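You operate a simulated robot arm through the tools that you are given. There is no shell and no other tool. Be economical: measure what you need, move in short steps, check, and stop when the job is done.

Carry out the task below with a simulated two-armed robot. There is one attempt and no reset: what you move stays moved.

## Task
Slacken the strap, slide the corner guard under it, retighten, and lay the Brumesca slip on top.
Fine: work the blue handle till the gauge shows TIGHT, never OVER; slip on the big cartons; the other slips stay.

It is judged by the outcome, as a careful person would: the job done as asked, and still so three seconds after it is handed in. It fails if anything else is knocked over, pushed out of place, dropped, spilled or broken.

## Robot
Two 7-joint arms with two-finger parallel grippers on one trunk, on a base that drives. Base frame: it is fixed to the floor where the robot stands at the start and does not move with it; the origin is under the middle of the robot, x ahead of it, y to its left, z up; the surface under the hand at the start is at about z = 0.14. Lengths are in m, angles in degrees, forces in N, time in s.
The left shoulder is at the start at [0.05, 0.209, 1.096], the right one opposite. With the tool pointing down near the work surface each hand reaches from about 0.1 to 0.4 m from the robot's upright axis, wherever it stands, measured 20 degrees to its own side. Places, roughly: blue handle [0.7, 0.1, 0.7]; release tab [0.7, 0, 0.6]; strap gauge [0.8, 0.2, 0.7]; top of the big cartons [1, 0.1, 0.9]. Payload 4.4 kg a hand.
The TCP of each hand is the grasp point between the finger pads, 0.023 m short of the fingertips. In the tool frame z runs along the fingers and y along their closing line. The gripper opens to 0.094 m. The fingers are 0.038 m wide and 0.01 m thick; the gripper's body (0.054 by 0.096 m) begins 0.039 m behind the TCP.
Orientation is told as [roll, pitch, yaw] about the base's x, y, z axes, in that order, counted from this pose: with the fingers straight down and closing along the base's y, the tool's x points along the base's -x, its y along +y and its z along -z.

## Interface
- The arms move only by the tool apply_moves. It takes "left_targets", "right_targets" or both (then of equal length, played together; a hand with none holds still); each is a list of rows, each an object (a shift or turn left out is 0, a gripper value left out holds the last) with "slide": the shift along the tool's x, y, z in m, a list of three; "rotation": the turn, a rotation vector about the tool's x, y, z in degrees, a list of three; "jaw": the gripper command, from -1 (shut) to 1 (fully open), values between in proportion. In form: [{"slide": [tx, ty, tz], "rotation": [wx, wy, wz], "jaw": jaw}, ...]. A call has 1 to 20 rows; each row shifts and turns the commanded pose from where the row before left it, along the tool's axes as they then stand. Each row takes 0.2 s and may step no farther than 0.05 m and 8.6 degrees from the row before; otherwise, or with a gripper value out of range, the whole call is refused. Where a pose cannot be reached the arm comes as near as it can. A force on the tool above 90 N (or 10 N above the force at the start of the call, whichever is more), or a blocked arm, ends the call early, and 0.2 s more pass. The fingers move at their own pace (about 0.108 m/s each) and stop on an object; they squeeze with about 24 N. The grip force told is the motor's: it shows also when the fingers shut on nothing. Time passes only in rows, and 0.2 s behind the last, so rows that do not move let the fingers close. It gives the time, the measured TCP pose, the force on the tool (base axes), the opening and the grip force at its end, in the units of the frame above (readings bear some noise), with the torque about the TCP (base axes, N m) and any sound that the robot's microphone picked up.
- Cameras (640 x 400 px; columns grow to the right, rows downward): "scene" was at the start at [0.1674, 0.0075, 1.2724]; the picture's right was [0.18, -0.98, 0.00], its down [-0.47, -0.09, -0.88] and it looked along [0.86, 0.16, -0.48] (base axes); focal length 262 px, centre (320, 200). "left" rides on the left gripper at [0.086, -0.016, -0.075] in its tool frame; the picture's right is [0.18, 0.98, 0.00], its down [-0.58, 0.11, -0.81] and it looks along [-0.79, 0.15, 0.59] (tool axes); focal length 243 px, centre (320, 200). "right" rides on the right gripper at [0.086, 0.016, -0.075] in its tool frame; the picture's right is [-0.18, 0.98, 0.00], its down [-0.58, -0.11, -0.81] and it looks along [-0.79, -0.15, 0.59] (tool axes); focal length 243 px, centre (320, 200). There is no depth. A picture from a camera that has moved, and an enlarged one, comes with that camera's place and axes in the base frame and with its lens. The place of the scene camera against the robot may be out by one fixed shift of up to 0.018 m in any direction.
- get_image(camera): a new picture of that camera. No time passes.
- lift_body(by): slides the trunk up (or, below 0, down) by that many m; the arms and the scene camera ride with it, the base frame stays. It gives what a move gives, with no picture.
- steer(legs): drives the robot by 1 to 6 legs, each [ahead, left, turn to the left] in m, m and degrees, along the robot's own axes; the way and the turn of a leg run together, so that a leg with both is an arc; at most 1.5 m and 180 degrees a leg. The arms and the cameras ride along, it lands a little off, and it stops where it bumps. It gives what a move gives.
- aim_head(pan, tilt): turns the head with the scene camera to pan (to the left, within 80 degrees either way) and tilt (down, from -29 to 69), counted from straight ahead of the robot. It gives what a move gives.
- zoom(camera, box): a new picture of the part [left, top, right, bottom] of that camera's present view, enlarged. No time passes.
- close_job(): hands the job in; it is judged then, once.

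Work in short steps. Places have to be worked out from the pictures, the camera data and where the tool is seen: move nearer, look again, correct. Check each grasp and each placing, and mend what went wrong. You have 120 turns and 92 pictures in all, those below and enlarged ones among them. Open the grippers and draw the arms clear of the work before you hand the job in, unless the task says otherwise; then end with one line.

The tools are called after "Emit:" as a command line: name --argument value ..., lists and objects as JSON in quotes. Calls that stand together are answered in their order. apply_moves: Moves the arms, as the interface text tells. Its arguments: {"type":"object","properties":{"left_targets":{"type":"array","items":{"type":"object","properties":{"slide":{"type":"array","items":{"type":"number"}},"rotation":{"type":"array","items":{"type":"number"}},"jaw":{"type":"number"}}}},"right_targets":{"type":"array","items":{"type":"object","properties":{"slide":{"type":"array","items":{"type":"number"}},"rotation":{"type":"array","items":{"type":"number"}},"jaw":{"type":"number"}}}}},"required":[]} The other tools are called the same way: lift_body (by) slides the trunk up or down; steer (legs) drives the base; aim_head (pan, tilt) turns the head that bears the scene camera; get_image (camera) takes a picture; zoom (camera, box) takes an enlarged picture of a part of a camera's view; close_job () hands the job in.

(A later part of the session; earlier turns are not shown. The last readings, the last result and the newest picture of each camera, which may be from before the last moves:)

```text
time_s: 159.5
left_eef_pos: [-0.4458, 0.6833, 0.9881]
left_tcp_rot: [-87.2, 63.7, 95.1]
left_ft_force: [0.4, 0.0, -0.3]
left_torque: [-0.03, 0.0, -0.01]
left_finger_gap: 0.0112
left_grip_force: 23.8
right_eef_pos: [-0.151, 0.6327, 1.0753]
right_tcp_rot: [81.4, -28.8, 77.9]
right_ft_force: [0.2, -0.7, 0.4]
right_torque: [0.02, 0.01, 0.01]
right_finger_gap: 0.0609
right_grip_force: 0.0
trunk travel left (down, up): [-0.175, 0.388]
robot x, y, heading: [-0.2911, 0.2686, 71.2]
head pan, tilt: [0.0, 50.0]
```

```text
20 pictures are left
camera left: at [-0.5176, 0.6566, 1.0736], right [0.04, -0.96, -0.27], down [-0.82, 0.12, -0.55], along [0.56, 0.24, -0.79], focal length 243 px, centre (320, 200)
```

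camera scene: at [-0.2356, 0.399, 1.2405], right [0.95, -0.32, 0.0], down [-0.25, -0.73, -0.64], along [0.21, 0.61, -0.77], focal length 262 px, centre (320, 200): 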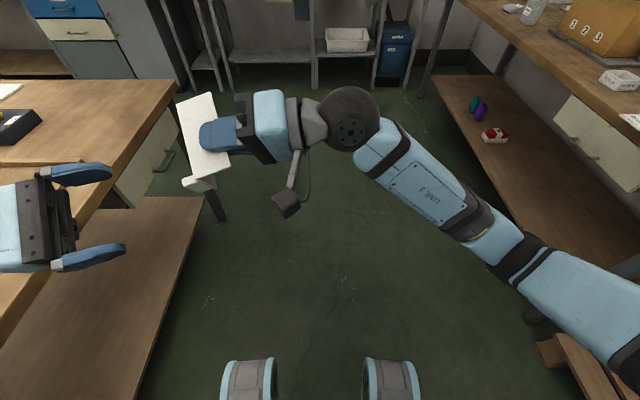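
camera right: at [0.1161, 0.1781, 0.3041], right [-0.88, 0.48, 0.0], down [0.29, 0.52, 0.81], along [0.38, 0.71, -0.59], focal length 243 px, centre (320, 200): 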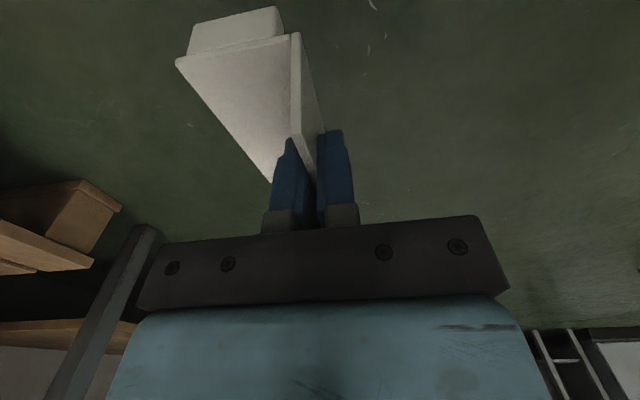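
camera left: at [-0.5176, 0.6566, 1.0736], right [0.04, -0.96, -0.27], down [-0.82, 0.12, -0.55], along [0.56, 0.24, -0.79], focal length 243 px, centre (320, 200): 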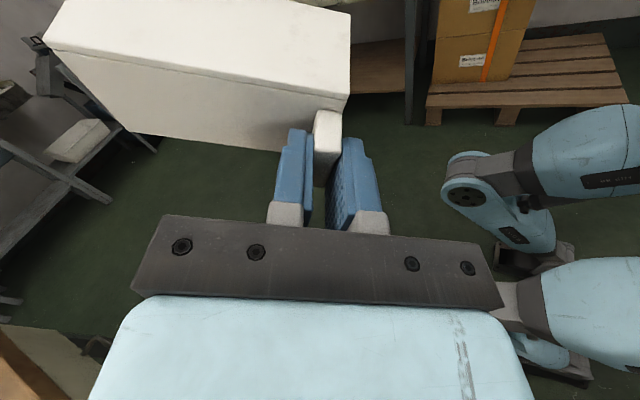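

Handoff succeeded. I unwind the left hand to the upright neutral pose, step by step as it came.

Emit:
apply_moves --left_targets '[{"rotation": [-7.1, 0, 0.6]}, {"rotation": [-7.1, 0, 0.6]}, {"rotation": [-7.1, 0, 0.6]}, {"rotation": [0, 0, 8]}, {"rotation": [0, 0, 8]}, {"rotation": [0, 0, 8]}, {"rotation": [0, 0, 8]}, {"rotation": [0, 0, 8]}, {"rotation": [0, 0, 8]}, {"rotation": [0, 0, 8]}, {"rotation": [-8, 0, 0]}, {"rotation": [-8, 0, 0]}, {"rotation": [-8, 0, 0]}, {"rotation": [-8, 0, 0]}, {"rotation": [-8, 0, 0]}, {"rotation": [-8, 0, 0]}, {"rotation": [-8, 0, 0]}, {"rotation": [-8, 0, 0]}, {"rotation": [-8, 0, 0]}, {"rotation": [-8, 0, 0]}]'

Emit:
apply_moves --right_targets '[{"rotation": [0, 0, 8]}, {"rotation": [0, 0, 8]}, {"rotation": [0, 0, 8]}, {"rotation": [0, 0, 5]}, {"rotation": [8, 0, 0]}, {"rotation": [8, 0, 0]}, {"rotation": [8, 0, 0]}, {"rotation": [8, 0, 0]}, {"rotation": [8, 0, 0]}, {"rotation": [8, 0, 0]}, {"rotation": [8, 0, 0]}, {"rotation": [8, 0, 0]}, {"rotation": [8, 0, 0]}, {"rotation": [8, 0, 0]}, {"slide": [0, -0.04, 0], "jaw": -1}, {"slide": [0, -0.04, 0]}, {"slide": [0, -0.04, 0]}, {"slide": [0, -0.04, 0]}]'

Emit:
get_image --camera "left"

```text
time_s: 163.7
left_eef_pos: [-0.4464, 0.6843, 0.9879]
left_tcp_rot: [1.0, 7.7, 74.9]
left_ft_force: [0.7, 0.0, -0.6]
left_torque: [0.01, 0.04, 0.04]
left_finger_gap: 0.0111
left_grip_force: 23.7
right_eef_pos: [-0.1522, 0.6336, 1.0768]
right_tcp_rot: [81.3, -28.8, 78.0]
right_ft_force: [-0.4, -0.1, -0.3]
right_torque: [0.01, 0.01, -0.02]
right_finger_gap: 0.061
right_grip_force: 0.1
trunk travel left (down, up): [-0.175, 0.388]
robot x, y, heading: [-0.2909, 0.2704, 71.1]
head pan, tilt: [0.0, 50.0]
```

```text
time_s: 167.5
left_eef_pos: [-0.4457, 0.684, 0.9876]
left_tcp_rot: [0.8, 7.7, 74.8]
left_ft_force: [0.1, -1.0, -0.8]
left_torque: [0.05, 0.02, -0.03]
left_finger_gap: 0.011
left_grip_force: 23.7
right_eef_pos: [0.0028, 0.5883, 1.0691]
right_tcp_rot: [2.3, -0.1, 73.6]
right_ft_force: [0.1, -0.7, -0.1]
right_torque: [0.04, 0.02, 0.0]
right_finger_gap: 0.0
right_grip_force: 24.3
trunk travel left (down, up): [-0.175, 0.388]
robot x, y, heading: [-0.2932, 0.2699, 71.1]
head pan, tilt: [0.0, 50.0]
```

```text
19 pictures are left
camera left: at [-0.4504, 0.606, 1.0728], right [-1.0, 0.08, 0.04], down [0.08, 0.69, 0.72], along [0.03, 0.72, -0.69], focal length 243 px, centre (320, 200)
```

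left: 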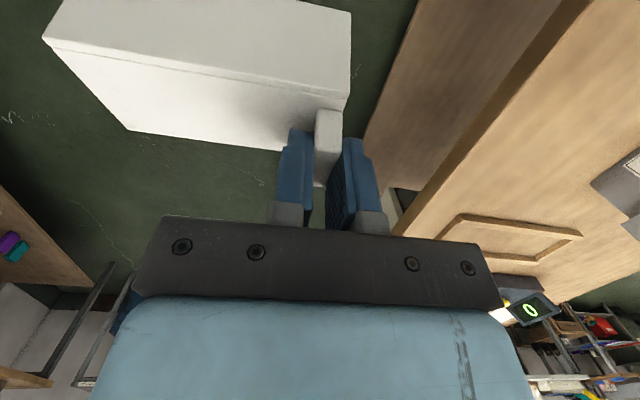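

The guard is held upright by its fin; from the image its leaf will be level at ~16° forward tilt, with its ridge 27 mm behind and 29 mm below the TCP. I turn back to face the box and drive in.

Emit:
steer --legs '[[0, 0, -90.4], [0, 0.09, 0], [0.36, 0, 0]]'

Emit:
aim_head --pan 0 --tilt 38

Emit:
get_image --camera "scene"

```text
time_s: 174.8
left_eef_pos: [0.4951, 0.3848, 0.9873]
left_tcp_rot: [0.7, 7.9, -15.8]
left_ft_force: [-0.8, 1.0, -0.6]
left_torque: [-0.03, 0.01, -0.02]
left_finger_gap: 0.011
left_grip_force: 24.0
right_eef_pos: [0.3952, -0.062, 1.0686]
right_tcp_rot: [2.3, 0.0, -16.9]
right_ft_force: [-0.2, -0.4, 0.5]
right_torque: [0.0, 0.03, 0.05]
right_finger_gap: 0.0001
right_grip_force: 23.9
trunk travel left (down, up): [-0.175, 0.388]
robot x, y, heading: [0.0769, 0.2384, -19.3]
head pan, tilt: [0.0, 50.0]
```

```text
time_s: 175.5
left_eef_pos: [0.4941, 0.3859, 0.9873]
left_tcp_rot: [0.7, 7.8, -15.7]
left_ft_force: [0.3, 0.1, 0.5]
left_torque: [0.02, -0.01, -0.02]
left_finger_gap: 0.011
left_grip_force: 24.0
right_eef_pos: [0.3952, -0.0628, 1.068]
right_tcp_rot: [2.4, 0.0, -16.9]
right_ft_force: [-0.6, -0.1, -0.3]
right_torque: [0.02, 0.0, -0.01]
right_finger_gap: 0.0001
right_grip_force: 24.4
trunk travel left (down, up): [-0.175, 0.388]
robot x, y, heading: [0.0825, 0.2309, -19.4]
head pan, tilt: [0.0, 38.0]
```

```text
18 pictures are left
camera scene: at [0.2349, 0.1756, 1.2577], right [-0.33, -0.94, 0.0], down [-0.58, 0.2, -0.79], along [0.74, -0.26, -0.62], focal length 262 px, centre (320, 200)
```

scene: 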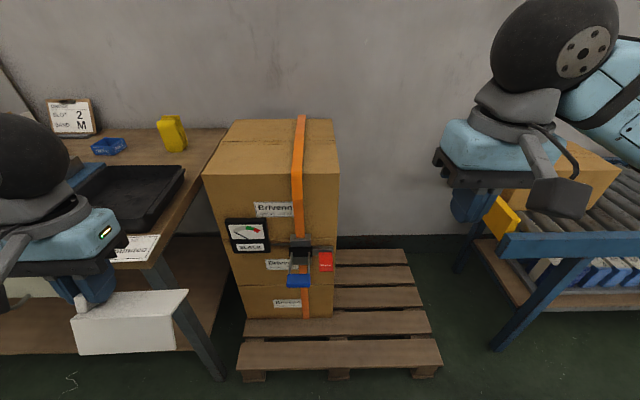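

The guard is oriented correctly and the box is still square and in place. I drive 6.5 cm closer, set tilt −16° and yaw to match, and bring the guard over the edge left of the strap, still high.

Emit:
steer --legs '[[0.065, 0, 0]]'

Emit:
apply_moves --left_targets '[{"rotation": [0, -8, 0]}, {"rotation": [0, -8, 0]}, {"rotation": [0, -8, 0]}, {"rotation": [0, 0, 3.6]}, {"slide": [-0.0429, -0.0066, 0.0123]}, {"slide": [-0.0429, -0.0066, 0.0123]}, {"slide": [-0.0429, -0.0066, 0.0123]}, {"slide": [-0.0429, -0.0066, 0.0123]}, {"slide": [-0.0429, -0.0066, 0.0123]}, {"slide": [-0.0429, -0.0066, 0.0123]}, {"slide": [-0.0429, -0.0066, 0.0123]}]'

Emit:
zoom --camera "scene" --box '[170, 110, 370, 235]'

```text
time_s: 176.5
left_eef_pos: [0.5567, 0.3643, 0.9871]
left_tcp_rot: [0.7, 7.8, -15.8]
left_ft_force: [1.0, -0.5, -1.5]
left_torque: [0.02, -0.03, -0.06]
left_finger_gap: 0.0112
left_grip_force: 24.3
right_eef_pos: [0.457, -0.0833, 1.068]
right_tcp_rot: [2.4, -0.1, -17.0]
right_ft_force: [0.0, -0.5, -0.5]
right_torque: [0.01, 0.01, 0.03]
right_finger_gap: 0.0003
right_grip_force: 24.0
trunk travel left (down, up): [-0.175, 0.388]
robot x, y, heading: [0.1357, 0.213, -19.4]
head pan, tilt: [0.0, 38.0]
```

```text
time_s: 178.9
left_eef_pos: [0.8752, 0.2003, 0.9916]
left_tcp_rot: [1.8, -16.2, -19.9]
left_ft_force: [-0.8, -0.4, -0.3]
left_torque: [0.01, 0.03, 0.02]
left_finger_gap: 0.0113
left_grip_force: 23.7
left hand out of reach, approached as far as the arm can: row 2, 3
right_eef_pos: [0.4558, -0.084, 1.0666]
right_tcp_rot: [2.2, 0.0, -16.9]
right_ft_force: [-0.2, 0.9, 0.7]
right_torque: [0.01, 0.0, 0.02]
right_finger_gap: 0.0
right_grip_force: 24.0
trunk travel left (down, up): [-0.175, 0.388]
robot x, y, heading: [0.141, 0.2138, -19.4]
head pan, tilt: [0.0, 38.0]
```

```text
3.20 times, centred on (270, 172) of scene
camera zoom: at [0.2963, 0.1534, 1.2576], right [-0.33, -0.94, 0.0], down [-0.58, 0.2, -0.79], along [0.74, -0.26, -0.62], focal length 840 px, centre (480, 288)
```

zoom: 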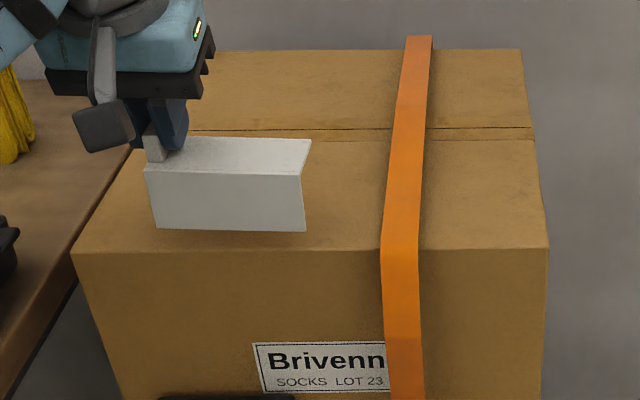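

Prediction and picture agree within a pixel. The flange is ~6–10 mm ahead of the box face. I level the roll and lower toward the edge in shrinking steps.

Emit:
apply_moves --left_targets '[{"rotation": [1.8, 0, 0.4]}, {"slide": [0.0124, 0, 0.0432]}, {"slide": [0.0033, 0, 0.0115]}, {"slide": [0.0017, 0, 0.0058]}]'

Emit:
zoom --camera "scene" --box '[170, 130, 330, 230]'

```text
time_s: 179.9
left_eef_pos: [0.8759, 0.201, 0.9305]
left_tcp_rot: [0.1, -16.1, -20.3]
left_ft_force: [-0.6, 0.3, -0.7]
left_torque: [0.05, -0.02, -0.02]
left_finger_gap: 0.011
left_grip_force: 24.1
right_eef_pos: [0.4561, -0.0826, 1.0688]
right_tcp_rot: [2.3, -0.1, -17.0]
right_ft_force: [0.8, -1.3, -0.2]
right_torque: [-0.02, 0.01, 0.01]
right_finger_gap: 0.0001
right_grip_force: 23.5
trunk travel left (down, up): [-0.175, 0.388]
robot x, y, heading: [0.1395, 0.2126, -19.2]
head pan, tilt: [0.0, 38.0]
```

```text
4.00 times, centred on (250, 180) of scene
camera zoom: at [0.2959, 0.1544, 1.2577], right [-0.33, -0.94, 0.0], down [-0.58, 0.2, -0.79], along [0.74, -0.26, -0.62], focal length 1050 px, centre (600, 280)
```

zoom: 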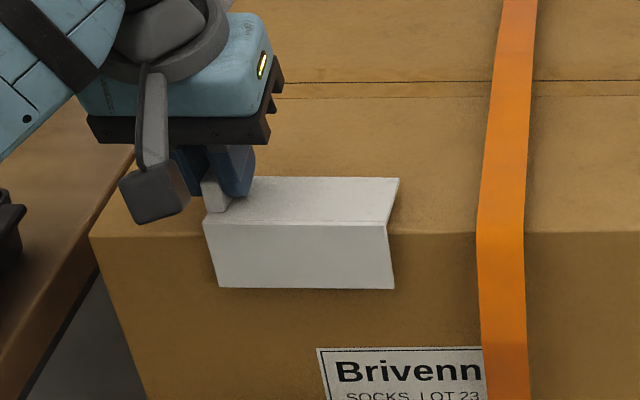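

Ridge is ~10 mm above its seat. I lower 8 mm in two small rows and watch the force.

Emit:
apply_moves --left_targets '[{"slide": [0.0011, 0, 0.0038]}, {"slide": [0.0011, 0, 0.0038]}, {}]'

```text
time_s: 180.7
left_eef_pos: [0.8754, 0.2027, 0.9229]
left_tcp_rot: [0.1, -16.1, -20.2]
left_ft_force: [0.4, -0.1, -0.2]
left_torque: [0.01, -0.02, 0.0]
left_finger_gap: 0.0111
left_grip_force: 23.5
right_eef_pos: [0.4554, -0.0826, 1.0684]
right_tcp_rot: [2.3, -0.1, -17.0]
right_ft_force: [0.2, 0.9, 0.1]
right_torque: [0.02, 0.0, 0.02]
right_finger_gap: 0.0001
right_grip_force: 24.1
trunk travel left (down, up): [-0.175, 0.388]
robot x, y, heading: [0.1387, 0.2136, -19.2]
head pan, tilt: [0.0, 38.0]
```

No contact yet; a few millimetres more down.

Emit:
apply_moves --left_targets '[{"slide": [0.0008, 0, 0.0029]}, {"slide": [0.0006, 0, 0.0019]}, {}]'

Emit:
zoom --camera "scene" --box '[170, 130, 330, 230]'

```text
time_s: 181.5
left_eef_pos: [0.874, 0.2019, 0.9198]
left_tcp_rot: [0.2, -16.4, -20.2]
left_ft_force: [3.1, -0.4, 15.5]
left_torque: [-0.13, -0.22, 0.04]
left_finger_gap: 0.0113
left_grip_force: 23.6
right_eef_pos: [0.4543, -0.0828, 1.0687]
right_tcp_rot: [2.4, -0.1, -17.0]
right_ft_force: [1.1, 0.4, 0.0]
right_torque: [0.01, 0.01, 0.02]
right_finger_gap: 0.0
right_grip_force: 23.8
trunk travel left (down, up): [-0.175, 0.388]
robot x, y, heading: [0.1442, 0.2135, -19.1]
head pan, tilt: [0.0, 38.0]
```

```text
4.00 times, centred on (250, 180) of scene
camera zoom: at [0.2942, 0.1543, 1.2582], right [-0.33, -0.94, 0.0], down [-0.58, 0.2, -0.79], along [0.74, -0.26, -0.61], focal length 1050 px, centre (600, 280)
```

zoom: 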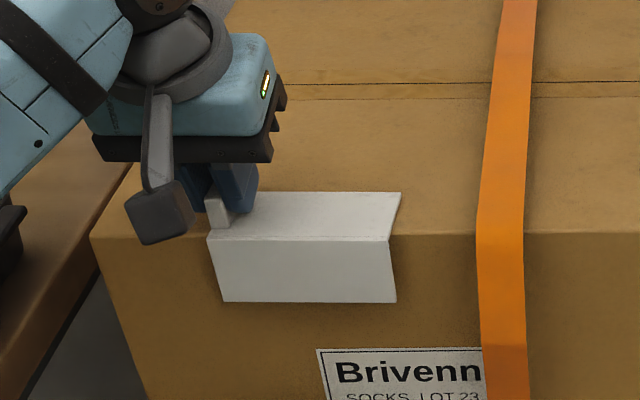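

Seated on top (15 N). The ridge is a few mm proud of the box edge; I ease the load and nudge forward 5 mm.

Emit:
apply_moves --left_targets '[{"slide": [-0.0006, 0, -0.0019]}, {"slide": [-0.0024, 0, 0.0007]}, {"slide": [-0.0024, 0, 0.0007]}, {}]'

```text
time_s: 182.5
left_eef_pos: [0.8781, 0.2001, 0.9221]
left_tcp_rot: [0.1, -16.0, -20.4]
left_ft_force: [-1.1, 0.4, 6.1]
left_torque: [-0.08, -0.06, -0.04]
left_finger_gap: 0.0112
left_grip_force: 24.1
right_eef_pos: [0.4538, -0.083, 1.0682]
right_tcp_rot: [2.2, -0.1, -16.9]
right_ft_force: [-0.1, -0.5, -0.4]
right_torque: [0.03, 0.04, -0.03]
right_finger_gap: 0.0
right_grip_force: 24.2
trunk travel left (down, up): [-0.175, 0.388]
robot x, y, heading: [0.1371, 0.2138, -19.2]
head pan, tilt: [0.0, 38.0]
```

Light contact only. Now I slide the guard right toward the strap, first 6.4 cm.

Emit:
apply_moves --left_targets '[{"slide": [-0.0004, -0.0213, 0]}, {"slide": [-0.0004, -0.0213, 0]}, {"slide": [-0.0004, -0.0213, 0]}, {}]'

Emit:
zoom --camera "scene" --box '[190, 130, 350, 230]'

```text
time_s: 183.5
left_eef_pos: [0.8554, 0.1388, 0.9211]
left_tcp_rot: [0.1, -16.2, -20.1]
left_ft_force: [-0.2, 0.1, 8.5]
left_torque: [-0.09, -0.15, 0.04]
left_finger_gap: 0.0109
left_grip_force: 25.0
right_eef_pos: [0.4553, -0.0833, 1.0693]
right_tcp_rot: [2.4, -0.1, -16.9]
right_ft_force: [-0.3, 1.1, 0.9]
right_torque: [0.02, -0.05, 0.02]
right_finger_gap: 0.0001
right_grip_force: 24.0
trunk travel left (down, up): [-0.175, 0.388]
robot x, y, heading: [0.1429, 0.2104, -19.3]
head pan, tilt: [0.0, 38.0]
```

```text
4.00 times, centred on (270, 180) of scene
camera zoom: at [0.2946, 0.1544, 1.258], right [-0.33, -0.94, 0.0], down [-0.58, 0.2, -0.79], along [0.74, -0.26, -0.61], focal length 1050 px, centre (520, 280)
```

zoom: 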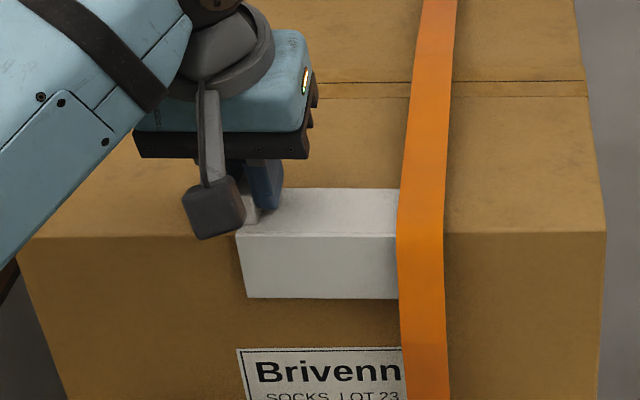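

It slides cleanly and its right end is already going under the strap. I continue the remaining 6.2 cm.

Emit:
apply_moves --left_targets '[{"slide": [-0.0003, -0.0207, 0]}, {"slide": [-0.0003, -0.0207, 0]}, {"slide": [-0.0003, -0.0207, 0]}, {}]'

Emit:
zoom --camera "scene" --box '[190, 130, 350, 230]'

```text
time_s: 184.5
left_eef_pos: [0.837, 0.0805, 0.9217]
left_tcp_rot: [0.1, -16.1, -20.3]
left_ft_force: [-1.1, -0.8, 3.4]
left_torque: [-0.07, -0.09, -0.05]
left_finger_gap: 0.0107
left_grip_force: 23.8
right_eef_pos: [0.4543, -0.0834, 1.0679]
right_tcp_rot: [2.3, -0.1, -17.0]
right_ft_force: [0.8, -0.2, 0.2]
right_torque: [-0.01, 0.02, 0.02]
right_finger_gap: 0.0
right_grip_force: 23.9
trunk travel left (down, up): [-0.175, 0.388]
robot x, y, heading: [0.1408, 0.2147, -19.6]
head pan, tilt: [0.0, 38.0]
```

```text
4.00 times, centred on (270, 180) of scene
camera zoom: at [0.2951, 0.1544, 1.2578], right [-0.33, -0.94, 0.0], down [-0.58, 0.2, -0.79], along [0.74, -0.26, -0.62], focal length 1050 px, centre (520, 280)
```

zoom: 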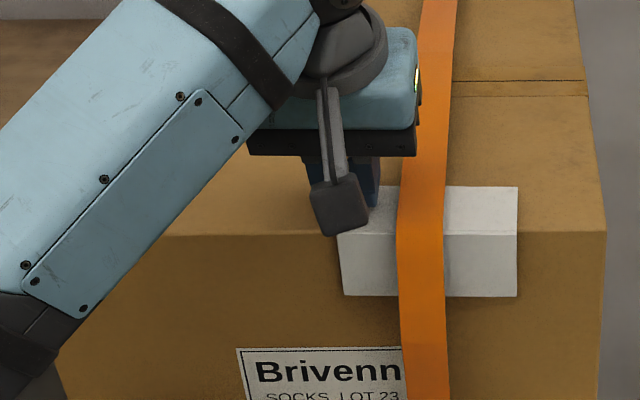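

The guard is centred under the strap (guard 338–517 px, strap 398–445 px). I open slightly and lift straight off the fin.

Emit:
apply_moves --left_targets '[{"jaw": -0.4}, {"jaw": -0.4}, {"slide": [0, 0, -0.02]}, {"slide": [0, 0, -0.03]}, {"slide": [0, 0, -0.04]}, {"slide": [0.02, 0.03, -0.02]}, {"slide": [0.02, 0.04, 0]}, {"slide": [0.02, 0.04, 0]}, {"slide": [0.02, 0.04, 0]}]'

Emit:
get_image --camera "scene"

```text
time_s: 186.5
left_eef_pos: [0.7859, 0.2613, 1.006]
left_tcp_rot: [0.0, -16.2, -20.2]
left_ft_force: [0.4, -0.5, -0.3]
left_torque: [-0.02, -0.01, 0.03]
left_finger_gap: 0.0281
left_grip_force: 0.0
right_eef_pos: [0.4552, -0.0812, 1.0698]
right_tcp_rot: [2.3, -0.1, -17.0]
right_ft_force: [-0.1, 0.1, 0.6]
right_torque: [-0.02, -0.01, -0.02]
right_finger_gap: 0.0001
right_grip_force: 23.6
trunk travel left (down, up): [-0.175, 0.388]
robot x, y, heading: [0.1403, 0.216, -19.2]
head pan, tilt: [0.0, 38.0]
```

```text
12 pictures are left
camera scene: at [0.2955, 0.1554, 1.2579], right [-0.33, -0.94, 0.0], down [-0.58, 0.2, -0.79], along [0.74, -0.26, -0.62], focal length 262 px, centre (320, 200)
```

scene: 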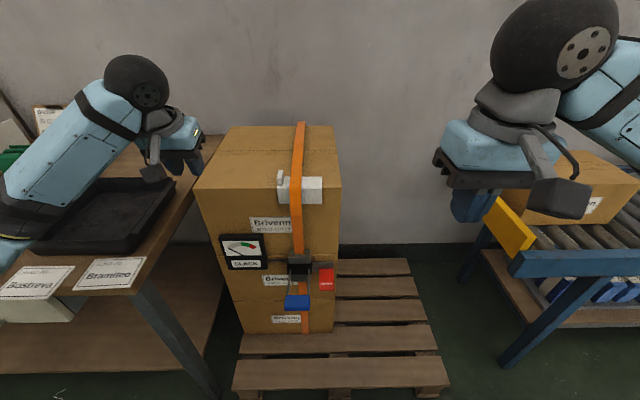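

The guard stays under the strap. Now the right hand goes to the blue handle: I'll grip the blue bar across its width and pump it. First to a pre-grasp position.

Emit:
apply_moves --right_targets '[{"rotation": [2.3, 0, 2.3], "jaw": 1}, {"slide": [0, 0, 0.045]}, {"slide": [0, 0, 0.045]}, {"slide": [0, 0, 0.045]}, {"slide": [0, 0, 0.045]}, {"slide": [0, 0, 0.045]}, {"slide": [0, 0, 0.045]}, {"slide": [0, 0, 0.045]}, {"slide": [0, 0.045, 0]}, {"slide": [0, 0.045, 0]}, {"slide": [0, 0.045, 0]}, {"slide": [0, 0.045, 0]}, {"slide": [0, 0.045, 0]}, {"rotation": [0, -8, 0]}, {"rotation": [0, -8, 0]}, {"rotation": [0, -8, 0]}, {"slide": [-0.036, 0, 0.0225]}, {"slide": [-0.036, 0, 0.0225]}]' --left_targets '[{"slide": [0.03, 0.02, -0.02]}, {"slide": [0.03, 0.02, -0.02]}, {"slide": [0.03, 0.02, -0.02]}, {"slide": [0.03, 0.02, -0.02]}, {}, {}, {}, {}, {}, {}, {}, {}, {}, {}, {}, {}, {}, {}]'

Emit:
get_image --camera "right"

```text
time_s: 190.3
left_eef_pos: [0.6862, 0.3822, 1.0492]
left_tcp_rot: [0.0, -16.1, -20.2]
left_ft_force: [0.1, -0.3, 0.0]
left_torque: [-0.04, -0.01, 0.01]
left_finger_gap: 0.028
left_grip_force: 0.0
right_eef_pos: [0.6104, 0.1008, 0.7405]
right_tcp_rot: [0.0, -24.1, -19.2]
right_ft_force: [0.4, 0.4, 0.0]
right_torque: [0.0, -0.03, 0.04]
right_finger_gap: 0.0942
right_grip_force: 0.0
trunk travel left (down, up): [-0.175, 0.388]
robot x, y, heading: [0.1405, 0.2158, -19.3]
head pan, tilt: [0.0, 38.0]
```

```text
11 pictures are left
camera right: at [0.5135, 0.1517, 0.7737], right [0.48, 0.87, 0.07], down [0.15, -0.17, 0.97], along [0.86, -0.46, -0.22], focal length 243 px, centre (320, 200)
```

right: 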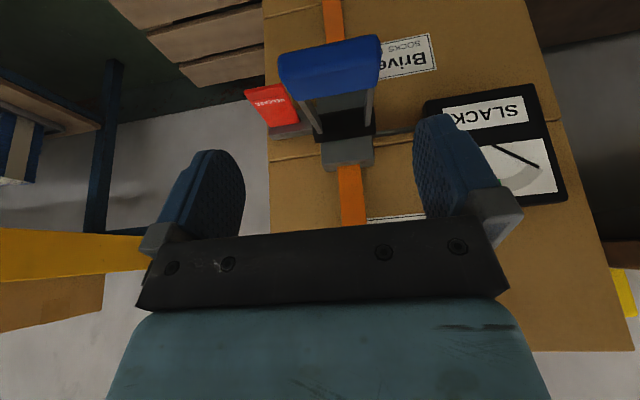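

The bar is centred 84 mm ahead of the TCP (8 mm to the left). I advance over it and close.

Emit:
apply_moves --right_targets '[{"slide": [0.005, 0.004, 0.04]}, {"slide": [0.005, 0.004, 0.04]}, {"jaw": -1}, {}, {}]'

```text
time_s: 191.5
left_eef_pos: [0.6875, 0.3817, 1.0484]
left_tcp_rot: [0.1, -16.0, -20.1]
left_ft_force: [-0.4, 0.7, 0.4]
left_torque: [-0.02, 0.01, -0.01]
left_finger_gap: 0.0281
left_grip_force: 0.1
right_eef_pos: [0.6313, 0.1009, 0.6645]
right_tcp_rot: [-0.1, -24.0, -19.2]
right_ft_force: [0.2, -8.3, -3.7]
right_torque: [-0.15, 0.23, 1.63]
right_finger_gap: 0.064
right_grip_force: 44.9
trunk travel left (down, up): [-0.175, 0.388]
robot x, y, heading: [0.1393, 0.2153, -19.6]
head pan, tilt: [0.0, 38.0]
```

Bar gripped (64 mm). I make a first down-stroke of ~30° along the arc about the pivot and listen/see.

Emit:
apply_moves --right_targets '[{"slide": [0.0149, 0, 0.0235]}, {"slide": [0.013, 0, 0.0243]}, {"slide": [0.0085, 0, 0.0263]}, {}]'

Emit:
zoom --camera "scene" --box '[200, 160, 380, 325]'

```text
time_s: 192.5
left_eef_pos: [0.6831, 0.3828, 1.0506]
left_tcp_rot: [0.1, -16.3, -20.2]
left_ft_force: [0.8, 0.3, -0.1]
left_torque: [0.0, 0.02, 0.0]
left_finger_gap: 0.0284
left_grip_force: 0.0
right_eef_pos: [0.6318, 0.1014, 0.5844]
right_tcp_rot: [0.1, -24.3, -19.3]
right_ft_force: [3.7, -13.3, 33.1]
right_torque: [0.04, 0.63, 1.06]
right_finger_gap: 0.0639
right_grip_force: 45.3
trunk travel left (down, up): [-0.175, 0.388]
robot x, y, heading: [0.1446, 0.2135, -19.1]
head pan, tilt: [0.0, 38.0]
```

```text
2.42 times, centred on (290, 242) of scene
camera zoom: at [0.2936, 0.1543, 1.2582], right [-0.33, -0.94, 0.0], down [-0.58, 0.2, -0.79], along [0.74, -0.26, -0.61], focal length 636 px, centre (393, 97)
```

zoom: 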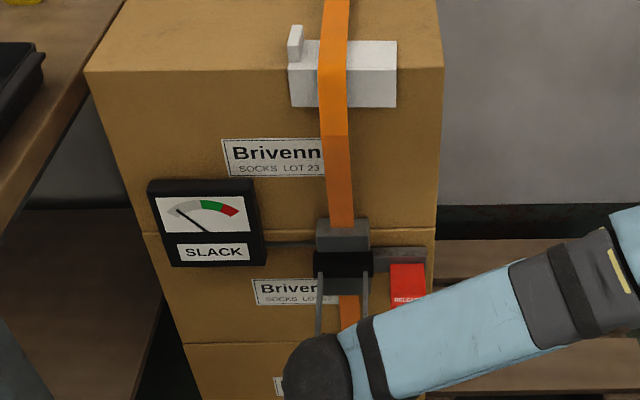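

The down-stroke tightens: the needle rose a bit. I continue the stroke another ~22° and then read the gauge.

Emit:
apply_moves --right_targets '[{"slide": [0.001, 0, 0.029]}, {"slide": [0.0, 0, 0.0307]}, {}]'

Emit:
zoom --camera "scene" --box '[210, 225, 330, 300]'

```text
time_s: 193.0
left_eef_pos: [0.6796, 0.3801, 1.0525]
left_tcp_rot: [0.2, -16.4, -20.4]
left_ft_force: [0.8, -0.5, -0.1]
left_torque: [0.01, 0.03, -0.01]
left_finger_gap: 0.0283
left_grip_force: 0.2
right_eef_pos: [0.6375, 0.0991, 0.5624]
right_tcp_rot: [0.2, -24.1, -19.3]
right_ft_force: [-46.9, -18.2, 72.7]
right_torque: [-0.12, 0.45, 1.14]
right_finger_gap: 0.0638
right_grip_force: 44.8
trunk travel left (down, up): [-0.175, 0.388]
robot x, y, heading: [0.1389, 0.217, -19.4]
head pan, tilt: [0.0, 38.0]
stopped in row 2 (right hand): the force on the tool passed its limit at 403 N (the readings are from after the stop); the commanded pose is now the measured one
```

```text
5.33 times, centred on (270, 262) of scene
camera zoom: at [0.2872, 0.1531, 1.2593], right [-0.34, -0.94, 0.0], down [-0.57, 0.21, -0.79], along [0.75, -0.26, -0.61], focal length 1400 px, centre (587, -133)
```

zoom: 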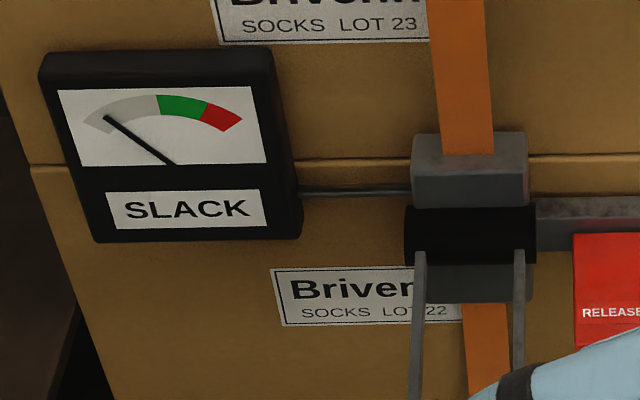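

The handle's lower stop is at about −20°. It works as a ratchet: I swing it up to about +27° and back down to just above the stop, following the arc.

Emit:
apply_moves --right_targets '[{"slide": [-0.0037, 0, -0.0207]}, {"slide": [-0.0057, 0, -0.0213]}, {"slide": [-0.0085, 0, -0.0203]}, {"slide": [-0.0115, 0, -0.0189]}, {"slide": [-0.014, 0, -0.0171]}, {"slide": [-0.0161, 0, -0.015]}, {}, {"slide": [0.0161, 0, 0.015]}, {"slide": [0.014, 0, 0.0171]}, {"slide": [0.0115, 0, 0.0189]}, {"slide": [0.0085, 0, 0.0203]}, {"slide": [0.0057, 0, 0.0213]}, {"slide": [0.002, 0, 0.012]}]'

Emit:
zoom --camera "scene" --box '[210, 225, 330, 300]'

```text
time_s: 195.8
left_eef_pos: [0.6832, 0.3828, 1.0494]
left_tcp_rot: [0.2, -16.1, -20.4]
left_ft_force: [0.1, -0.2, -1.5]
left_torque: [-0.03, -0.02, -0.01]
left_finger_gap: 0.0283
left_grip_force: 0.0
right_eef_pos: [0.6361, 0.0993, 0.564]
right_tcp_rot: [0.2, -23.7, -19.3]
right_ft_force: [-17.8, -20.0, 32.3]
right_torque: [0.25, -0.03, 0.76]
right_finger_gap: 0.0637
right_grip_force: 45.1
trunk travel left (down, up): [-0.175, 0.388]
robot x, y, heading: [0.1386, 0.2121, -19.6]
head pan, tilt: [0.0, 38.0]
```

```text
5.33 times, centred on (270, 262) of scene
camera zoom: at [0.2913, 0.1536, 1.2579], right [-0.33, -0.94, 0.0], down [-0.58, 0.21, -0.79], along [0.75, -0.26, -0.61], focal length 1400 px, centre (587, -133)
```

zoom: 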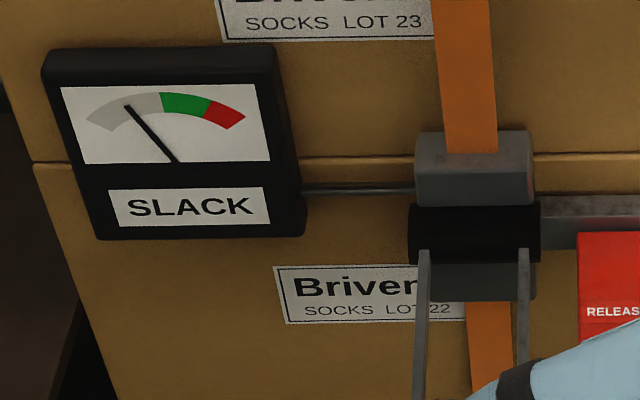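

Each full stroke adds ~11–12° of needle; TIGHT needs ~+28° to the green edge, ~+45° to its middle. I do two more strokes and check.

Emit:
apply_moves --right_targets '[{"slide": [-0.0077, 0, -0.0333]}, {"slide": [-0.02, 0, -0.0392]}, {"slide": [-0.0301, 0, -0.0321]}, {}, {"slide": [0.0301, 0, 0.0321]}, {"slide": [0.02, 0, 0.0392]}, {"slide": [0.0077, 0, 0.0333]}, {}, {"slide": [-0.0077, 0, -0.0333]}, {"slide": [-0.02, 0, -0.0392]}, {"slide": [-0.0301, 0, -0.0321]}, {}, {"slide": [0.0301, 0, 0.0321]}, {"slide": [0.02, 0, 0.0392]}, {"slide": [0.0077, 0, 0.0333]}]'

Emit:
zoom --camera "scene" --box '[210, 225, 330, 300]'

```text
time_s: 199.0
left_eef_pos: [0.6828, 0.3807, 1.0506]
left_tcp_rot: [0.2, -16.3, -20.3]
left_ft_force: [-1.2, 0.2, -0.7]
left_torque: [-0.02, 0.05, 0.01]
left_finger_gap: 0.0283
left_grip_force: 0.0
right_eef_pos: [0.6381, 0.0997, 0.5652]
right_tcp_rot: [0.1, -23.8, -19.4]
right_ft_force: [-9.6, -23.4, 34.8]
right_torque: [0.58, -0.22, 1.27]
right_finger_gap: 0.0643
right_grip_force: 44.6
trunk travel left (down, up): [-0.175, 0.388]
robot x, y, heading: [0.1381, 0.2156, -19.5]
head pan, tilt: [0.0, 38.0]
```

```text
5.33 times, centred on (270, 262) of scene
camera zoom: at [0.2918, 0.1532, 1.2585], right [-0.33, -0.94, 0.0], down [-0.58, 0.21, -0.79], along [0.74, -0.26, -0.61], focal length 1400 px, centre (587, -133)
```

zoom: 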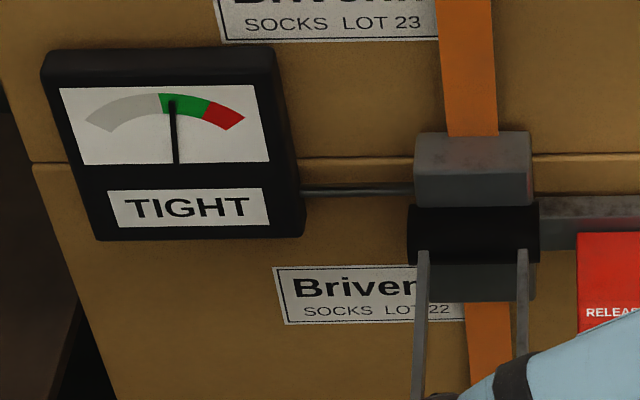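

The gauge reads TIGHT with the needle well inside green. I let go of the handle and retreat the right hand, then drive back and left toward the slips, keeping clear of the table.

Emit:
apply_moves --right_targets '[{"slide": [-0.002, 0, -0.006]}, {"jaw": 1}, {}, {"slide": [0, 0, -0.03]}, {"slide": [0, 0, -0.045]}, {"slide": [0, 0, -0.045]}, {"slide": [0.03, 0, -0.03]}, {"slide": [0.04, -0.02, 0]}]'

Emit:
steer --legs '[[-0.25, 0, 0], [0, 0.477, 0]]'

Emit:
apply_moves --left_targets '[{"slide": [-0.02, 0.04, 0]}, {"slide": [-0.02, 0.04, 0]}, {"rotation": [0, -8, 0]}, {"rotation": [0, -8, 0]}, {"rotation": [0, -8, 0]}, {"rotation": [0, -8, 0]}, {"rotation": [0, -8, 0]}, {"rotation": [0, -8, 0]}, {"rotation": [0, -8, 0]}, {"rotation": [0, -8, 0]}, {"rotation": [0, -8, 0]}]'

Emit:
apply_moves --left_targets '[{"rotation": [0, 0, 8]}, {"rotation": [0, 0, 8]}, {"rotation": [0, 0, 8]}, {"rotation": [0, 0, 8]}, {"rotation": [0, 0, 8]}, {"rotation": [0, 0, 8]}, {"rotation": [0, 0, 8]}, {"rotation": [0, 0, 8]}, {"rotation": [0, 0, 8]}, {"rotation": [0, 0, 8]}, {"rotation": [0, 0, 8]}, {"rotation": [0, 0, 2]}]'

```text
time_s: 200.8
left_eef_pos: [0.6854, 0.3807, 1.0482]
left_tcp_rot: [0.1, -16.1, -20.3]
left_ft_force: [0.1, -0.4, -0.6]
left_torque: [0.0, 0.0, 0.01]
left_finger_gap: 0.0284
left_grip_force: 0.2
right_eef_pos: [0.5147, 0.1238, 0.6801]
right_tcp_rot: [0.2, -23.8, -19.3]
right_ft_force: [0.0, -0.5, -0.2]
right_torque: [0.05, -0.01, 0.03]
right_finger_gap: 0.094
right_grip_force: 0.0
trunk travel left (down, up): [-0.175, 0.388]
robot x, y, heading: [0.1436, 0.2136, -19.7]
head pan, tilt: [0.0, 38.0]
```

```text
time_s: 206.9
left_eef_pos: [0.6109, 0.9034, 1.0494]
left_tcp_rot: [0.1, -16.1, -21.1]
left_ft_force: [-0.1, -1.1, -0.6]
left_torque: [0.02, 0.0, -0.02]
left_finger_gap: 0.0283
left_grip_force: 0.0
right_eef_pos: [0.4361, 0.6478, 0.6785]
right_tcp_rot: [0.0, -23.7, -20.1]
right_ft_force: [-0.1, 0.3, -0.6]
right_torque: [-0.01, -0.01, -0.02]
right_finger_gap: 0.0941
right_grip_force: 0.0
trunk travel left (down, up): [-0.175, 0.388]
robot x, y, heading: [0.0644, 0.7431, -20.4]
head pan, tilt: [0.0, 38.0]
```

```text
time_s: 209.3
left_eef_pos: [0.6742, 0.9633, 1.0598]
left_tcp_rot: [0.9, -88.0, -22.1]
left_ft_force: [-1.1, -0.5, 0.1]
left_torque: [0.01, 0.02, 0.0]
left_finger_gap: 0.0281
left_grip_force: 0.1
right_eef_pos: [0.4343, 0.6485, 0.6776]
right_tcp_rot: [0.1, -23.8, -20.1]
right_ft_force: [0.3, 0.6, 0.6]
right_torque: [0.01, -0.01, 0.01]
right_finger_gap: 0.094
right_grip_force: 0.1
trunk travel left (down, up): [-0.175, 0.388]
robot x, y, heading: [0.0628, 0.7434, -20.2]
head pan, tilt: [0.0, 38.0]
```

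```text
time_s: 211.9
left_eef_pos: [0.6746, 0.9636, 1.0606]
left_tcp_rot: [88.1, 0.2, -111.1]
left_ft_force: [-0.3, 0.4, -0.3]
left_torque: [0.01, 0.0, 0.01]
left_finger_gap: 0.0281
left_grip_force: 0.0
right_eef_pos: [0.4361, 0.649, 0.6778]
right_tcp_rot: [0.2, -23.7, -20.1]
right_ft_force: [0.2, -0.1, 0.4]
right_torque: [0.0, 0.01, 0.03]
right_finger_gap: 0.0941
right_grip_force: 0.1
trunk travel left (down, up): [-0.175, 0.388]
robot x, y, heading: [0.0601, 0.7448, -20.5]
head pan, tilt: [0.0, 38.0]
```

The left hand is in a level, forward-pointing, vertical-closing pose. I take a close look at the slips and table edge.

Emit:
zoom --camera "scene" --box '[160, 140, 352, 260]'

```text
3.33 times, centred on (256, 200) of scene
camera zoom: at [0.2164, 0.6811, 1.2578], right [-0.35, -0.94, 0.0], down [-0.58, 0.21, -0.79], along [0.74, -0.27, -0.62], focal length 875 px, centre (533, 200)
```

zoom: 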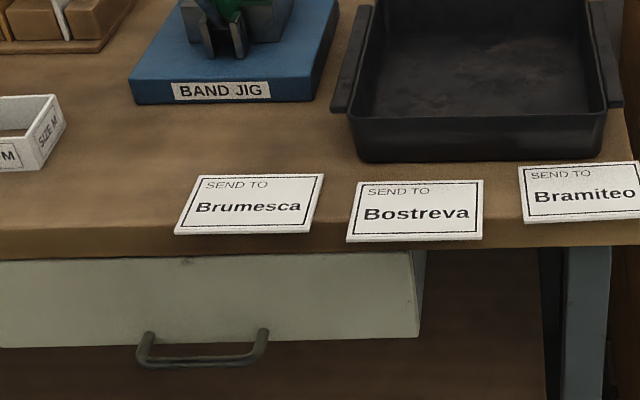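

The Brumesca slip overhangs the table edge by ~1 cm; near edge centre at world ≈(0.760, 0.713), z≈0.833. I bring the left hand in line with it (still above), drive 10 cm forward, and tuck the right arm.

Emit:
apply_moves --right_targets '[{"slide": [0.04, 0, 0]}, {"slide": [0.04, 0, 0]}, {"slide": [0.04, 0, 0]}, {}, {}, {}, {}, {}, {}]' --left_targets '[{"slide": [-0.0416, 0, 0], "jaw": -0.1}, {"slide": [-0.0416, 0, 0]}, {"slide": [-0.0416, 0, 0]}, {"slide": [-0.0416, 0, 0]}, {"slide": [-0.0416, 0, 0]}, {"slide": [0, -0.045, 0]}, {"slide": [0, -0.045, 0]}, {"slide": [0, -0.045, 0]}, {"slide": [0, -0.045, 0]}]'

Emit:
steer --legs '[[0.09, 0, 1]]'

```text
time_s: 212.6
left_eef_pos: [0.6443, 0.8797, 1.059]
left_tcp_rot: [88.1, 0.1, -111.0]
left_ft_force: [-1.0, 0.3, 1.0]
left_torque: [0.01, -0.01, -0.02]
left_finger_gap: 0.0423
left_grip_force: 0.0
left hand out of reach, approached as far as the arm can: row 3
right_eef_pos: [0.376, 0.6689, 0.646]
right_tcp_rot: [0.2, -25.5, -21.2]
right_ft_force: [4.1, -0.2, -1.4]
right_torque: [-0.06, -0.14, -0.1]
right_finger_gap: 0.0944
right_grip_force: 0.1
trunk travel left (down, up): [-0.175, 0.388]
robot x, y, heading: [0.062, 0.7426, -20.3]
head pan, tilt: [0.0, 38.0]
stopped in row 3 (right hand): the force on the tool passed its limit at 144 N (the readings are from after the stop); the commanded pose is now the measured one
```

```text
time_s: 213.7
left_eef_pos: [0.7268, 0.8598, 1.0591]
left_tcp_rot: [87.9, -0.1, -110.1]
left_ft_force: [-0.2, 0.1, 0.3]
left_torque: [0.01, -0.01, 0.0]
left_finger_gap: 0.0424
left_grip_force: 0.0
right_eef_pos: [0.4607, 0.6451, 0.6456]
right_tcp_rot: [0.2, -25.5, -20.2]
right_ft_force: [5.2, -3.0, 1.0]
right_torque: [0.06, 0.16, -0.1]
right_finger_gap: 0.094
right_grip_force: 0.1
trunk travel left (down, up): [-0.175, 0.388]
robot x, y, heading: [0.1479, 0.7116, -19.3]
head pan, tilt: [0.0, 38.0]
```

The left hand works best at L≈0.33, so I shift the base right instead, 12.7 cm, and lower the left hand to z≈0.885.

Emit:
steer --legs '[[0, -0.127, 0]]'

Emit:
apply_moves --left_targets '[{"slide": [0, -0.0435, 0]}, {"slide": [0, -0.0435, 0]}, {"slide": [0, -0.0435, 0]}, {"slide": [0, -0.0435, 0]}]'

Emit:
get_image --camera "left"

```text
time_s: 215.4
left_eef_pos: [0.6856, 0.7369, 1.0593]
left_tcp_rot: [88.1, 0.0, -110.3]
left_ft_force: [-0.6, -0.2, -0.7]
left_torque: [0.0, -0.01, -0.02]
left_finger_gap: 0.0423
left_grip_force: 0.0
right_eef_pos: [0.4196, 0.5236, 0.6459]
right_tcp_rot: [0.2, -25.5, -20.4]
right_ft_force: [3.6, 0.9, -0.1]
right_torque: [-0.05, -0.07, -0.19]
right_finger_gap: 0.094
right_grip_force: 0.0
trunk travel left (down, up): [-0.175, 0.388]
robot x, y, heading: [0.1056, 0.5922, -19.3]
head pan, tilt: [0.0, 38.0]
```

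```text
time_s: 216.4
left_eef_pos: [0.6766, 0.7408, 0.884]
left_tcp_rot: [88.0, 0.0, -110.3]
left_ft_force: [0.3, 0.1, 0.8]
left_torque: [0.01, 0.0, 0.01]
left_finger_gap: 0.0424
left_grip_force: 0.0
right_eef_pos: [0.4199, 0.524, 0.6458]
right_tcp_rot: [0.2, -25.6, -20.4]
right_ft_force: [1.9, -0.1, -0.5]
right_torque: [-0.05, -0.05, -0.13]
right_finger_gap: 0.0941
right_grip_force: 0.0
trunk travel left (down, up): [-0.175, 0.388]
robot x, y, heading: [0.1034, 0.5912, -19.4]
head pan, tilt: [0.0, 38.0]
```

```text
5 pictures are left
camera left: at [0.6354, 0.8481, 0.8704], right [0.09, 0.16, 0.98], down [-0.95, -0.27, 0.14], along [0.28, -0.95, 0.13], focal length 243 px, centre (320, 200)
```

left: 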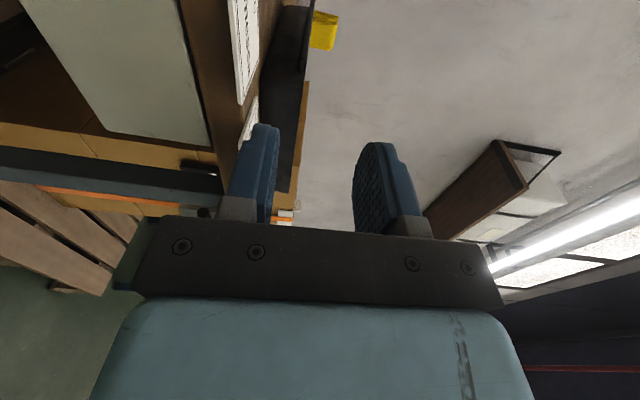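

The slip's edge is seen ahead, in line. I lower to z≈0.836 (fingers straddling slip height, 42 mm open) and advance until the tips overlap the slip's edge by ~9 mm.

Emit:
apply_moves --left_targets '[{"slide": [0, -0.024, 0]}, {"slide": [0, -0.024, 0]}, {"slide": [0, 0, 0.03]}, {"slide": [0, 0, 0.03]}, {"slide": [0, 0, 0.012]}, {}]'

Emit:
get_image --camera "left"

```text
time_s: 217.8
left_eef_pos: [0.7448, 0.7172, 0.8333]
left_tcp_rot: [88.0, 0.0, -110.3]
left_ft_force: [0.1, -0.2, 0.7]
left_torque: [-0.01, 0.0, 0.02]
left_finger_gap: 0.0422
left_grip_force: 0.1
right_eef_pos: [0.4186, 0.5254, 0.647]
right_tcp_rot: [0.3, -25.5, -20.3]
right_ft_force: [1.5, -1.1, 0.6]
right_torque: [0.04, 0.08, 0.05]
right_finger_gap: 0.0941
right_grip_force: 0.1
trunk travel left (down, up): [-0.175, 0.388]
robot x, y, heading: [0.1036, 0.594, -19.1]
head pan, tilt: [0.0, 38.0]
```

```text
4 pictures are left
camera left: at [0.7031, 0.8234, 0.8198], right [0.1, 0.16, 0.98], down [-0.95, -0.27, 0.14], along [0.28, -0.95, 0.13], focal length 243 px, centre (320, 200)
```

left: 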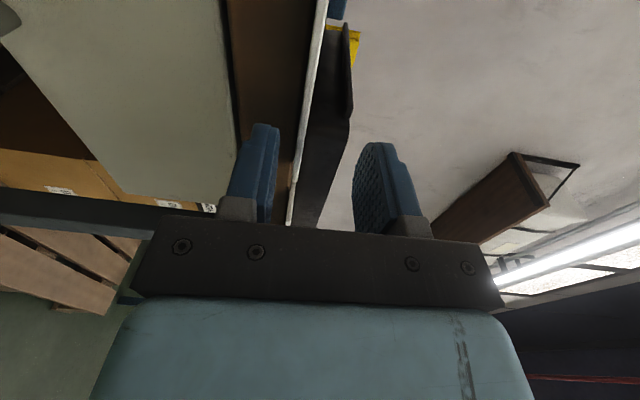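

The slip's edge lies between the fingers with no contact forces. I close gently.

Emit:
apply_moves --left_targets '[{"jaw": -1}, {}, {}, {}]'

```text
time_s: 218.8
left_eef_pos: [0.7443, 0.7171, 0.8338]
left_tcp_rot: [87.9, -0.1, -110.3]
left_ft_force: [-0.4, -0.2, -0.3]
left_torque: [-0.01, 0.02, 0.03]
left_finger_gap: 0.0002
left_grip_force: 24.2
right_eef_pos: [0.4195, 0.5247, 0.6464]
right_tcp_rot: [0.3, -25.5, -20.3]
right_ft_force: [2.2, -1.8, 0.0]
right_torque: [0.03, 0.03, 0.1]
right_finger_gap: 0.094
right_grip_force: 0.0
trunk travel left (down, up): [-0.175, 0.388]
robot x, y, heading: [0.1073, 0.594, -19.4]
head pan, tilt: [0.0, 38.0]
```

Missed: not far enough in. I reopen and advance 14 mm more, checking force, then close again.

Emit:
apply_moves --left_targets '[{"jaw": -0.3}, {"jaw": -0.3}, {"slide": [0, 0, 0.007]}, {"slide": [0, 0, 0.007]}, {"jaw": -1}, {}, {}]'

```text
time_s: 220.4
left_eef_pos: [0.7576, 0.7102, 0.8329]
left_tcp_rot: [88.1, -0.1, -110.4]
left_ft_force: [0.0, 0.1, -0.8]
left_torque: [-0.01, 0.02, 0.0]
left_finger_gap: 0.0026
left_grip_force: 24.0
right_eef_pos: [0.4183, 0.525, 0.6459]
right_tcp_rot: [0.2, -25.5, -20.3]
right_ft_force: [1.5, -1.2, -0.3]
right_torque: [-0.01, -0.01, 0.0]
right_finger_gap: 0.0939
right_grip_force: 0.0
trunk travel left (down, up): [-0.175, 0.388]
robot x, y, heading: [0.1048, 0.5906, -19.4]
head pan, tilt: [0.0, 38.0]
```

Now 2.6 mm between the pads: the slip is pinched. I deepen the bite by 8 mm for security, then lift 12 cm.

Emit:
apply_moves --left_targets '[{"jaw": -0.75}, {}, {"slide": [0, 0, 0.008]}, {"jaw": -1}, {}, {}, {"slide": [0, 0.02, 0]}, {"slide": [0, 0.04, 0]}, {"slide": [0, 0.04, 0]}, {"slide": [0, 0.04, 0]}]'

Emit:
steer --legs '[[-0.2, 0, 0]]'

Emit:
get_image --camera "scene"

```text
time_s: 222.6
left_eef_pos: [0.7691, 0.7073, 0.9753]
left_tcp_rot: [88.1, -0.1, -110.3]
left_ft_force: [0.1, -0.3, 0.2]
left_torque: [0.02, -0.02, 0.0]
left_finger_gap: 0.0022
left_grip_force: 23.8
right_eef_pos: [0.4188, 0.5251, 0.6458]
right_tcp_rot: [0.2, -25.5, -20.3]
right_ft_force: [2.3, -1.4, 1.7]
right_torque: [0.11, 0.2, -0.01]
right_finger_gap: 0.094
right_grip_force: 0.1
trunk travel left (down, up): [-0.175, 0.388]
robot x, y, heading: [0.1045, 0.5941, -19.3]
head pan, tilt: [0.0, 38.0]
```

```text
time_s: 224.2
left_eef_pos: [0.5807, 0.7733, 0.9741]
left_tcp_rot: [88.1, -0.1, -110.2]
left_ft_force: [0.6, 0.1, -0.1]
left_torque: [-0.02, 0.05, 0.02]
left_finger_gap: 0.0023
left_grip_force: 24.2
right_eef_pos: [0.2307, 0.5914, 0.6459]
right_tcp_rot: [0.2, -25.6, -20.2]
right_ft_force: [2.1, 0.3, 0.4]
right_torque: [0.05, 0.0, -0.09]
right_finger_gap: 0.0938
right_grip_force: 0.0
trunk travel left (down, up): [-0.175, 0.388]
robot x, y, heading: [-0.0843, 0.6599, -19.6]
head pan, tilt: [0.0, 38.0]
```

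```text
3 pictures are left
camera scene: at [0.0712, 0.5999, 1.2579], right [-0.33, -0.94, 0.0], down [-0.58, 0.2, -0.79], along [0.74, -0.26, -0.62], focal length 262 px, centre (320, 200)
```

scene: 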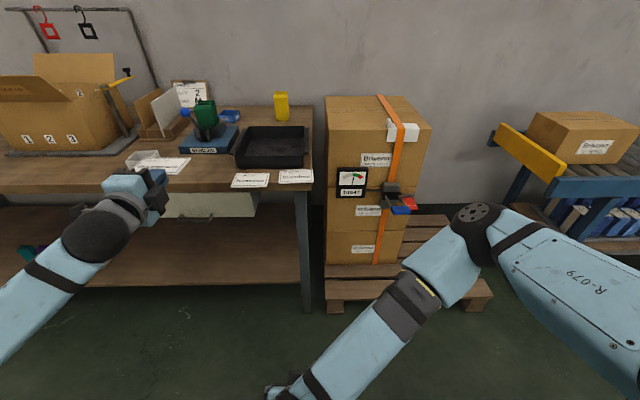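

The slip is held; the other two slips lie where they were; gauge TIGHT. I drive right and ahead so the slip comes in front of/above the box top left of the guard.

Emit:
steer --legs '[[0, -0.472, 0], [0.36, 0, 0]]'

Emit:
apply_moves --left_targets '[{"slide": [0, 0, 0.03]}, {"slide": [0, 0, 0.03]}, {"slide": [0, 0, 0.03]}, {"slide": [0, 0, 0.025]}]'

```text
time_s: 230.8
left_eef_pos: [0.7689, 0.2054, 0.974]
left_tcp_rot: [88.0, -0.2, -110.2]
left_ft_force: [-0.3, 0.5, 0.8]
left_torque: [0.02, 0.01, 0.0]
left_finger_gap: 0.0023
left_grip_force: 23.6
right_eef_pos: [0.4185, 0.0233, 0.6458]
right_tcp_rot: [0.0, -25.5, -20.2]
right_ft_force: [1.8, -0.2, -0.7]
right_torque: [-0.01, -0.04, 0.02]
right_finger_gap: 0.094
right_grip_force: 0.1
trunk travel left (down, up): [-0.175, 0.388]
robot x, y, heading: [0.105, 0.0921, -19.1]
head pan, tilt: [0.0, 38.0]
```

```text
time_s: 231.8
left_eef_pos: [0.8761, 0.1644, 0.9698]
left_tcp_rot: [88.0, 0.0, -110.3]
left_ft_force: [-0.1, 0.3, -1.1]
left_torque: [0.01, -0.03, 0.01]
left_finger_gap: 0.0024
left_grip_force: 23.6
right_eef_pos: [0.4186, 0.023, 0.6451]
right_tcp_rot: [0.2, -25.5, -20.2]
right_ft_force: [0.3, -1.9, -0.6]
right_torque: [-0.02, 0.04, 0.08]
right_finger_gap: 0.0939
right_grip_force: 0.1
trunk travel left (down, up): [-0.175, 0.388]
robot x, y, heading: [0.1031, 0.0925, -19.2]
head pan, tilt: [0.0, 38.0]
```

Position is right (slip over the left half of the top). I lower to ~2 cm above the top, open slightly, and withdraw straight back.

Emit:
apply_moves --left_targets '[{"slide": [0, -0.032, 0]}, {"slide": [0, -0.03, 0]}, {}, {"jaw": -0.76}, {}, {}, {"slide": [0, 0, -0.05]}, {"slide": [0, 0, -0.05]}, {"slide": [0, 0, -0.05]}]'

Emit:
zoom --camera "scene" --box '[150, 100, 350, 310]'

```text
time_s: 233.8
left_eef_pos: [0.7315, 0.2203, 0.9137]
left_tcp_rot: [88.1, 0.0, -110.2]
left_ft_force: [-0.1, -0.3, 0.5]
left_torque: [0.03, 0.02, 0.03]
left_finger_gap: 0.0114
left_grip_force: 0.0
right_eef_pos: [0.4174, 0.024, 0.6461]
right_tcp_rot: [0.3, -25.6, -20.1]
right_ft_force: [2.2, -1.8, -0.3]
right_torque: [-0.05, -0.02, 0.06]
right_finger_gap: 0.0938
right_grip_force: 0.1
trunk travel left (down, up): [-0.175, 0.388]
robot x, y, heading: [0.1017, 0.095, -19.6]
head pan, tilt: [0.0, 38.0]
```

```text
1.90 times, centred on (250, 205) of scene
camera zoom: at [0.2576, 0.0319, 1.2579], right [-0.33, -0.94, 0.0], down [-0.58, 0.2, -0.79], along [0.74, -0.26, -0.62], focal length 500 px, centre (453, 190)
```

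zoom: 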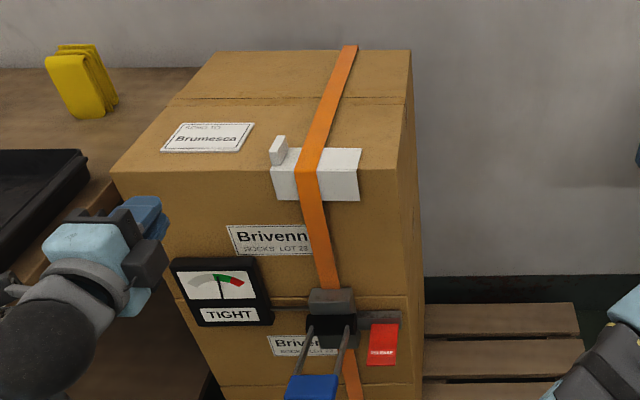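

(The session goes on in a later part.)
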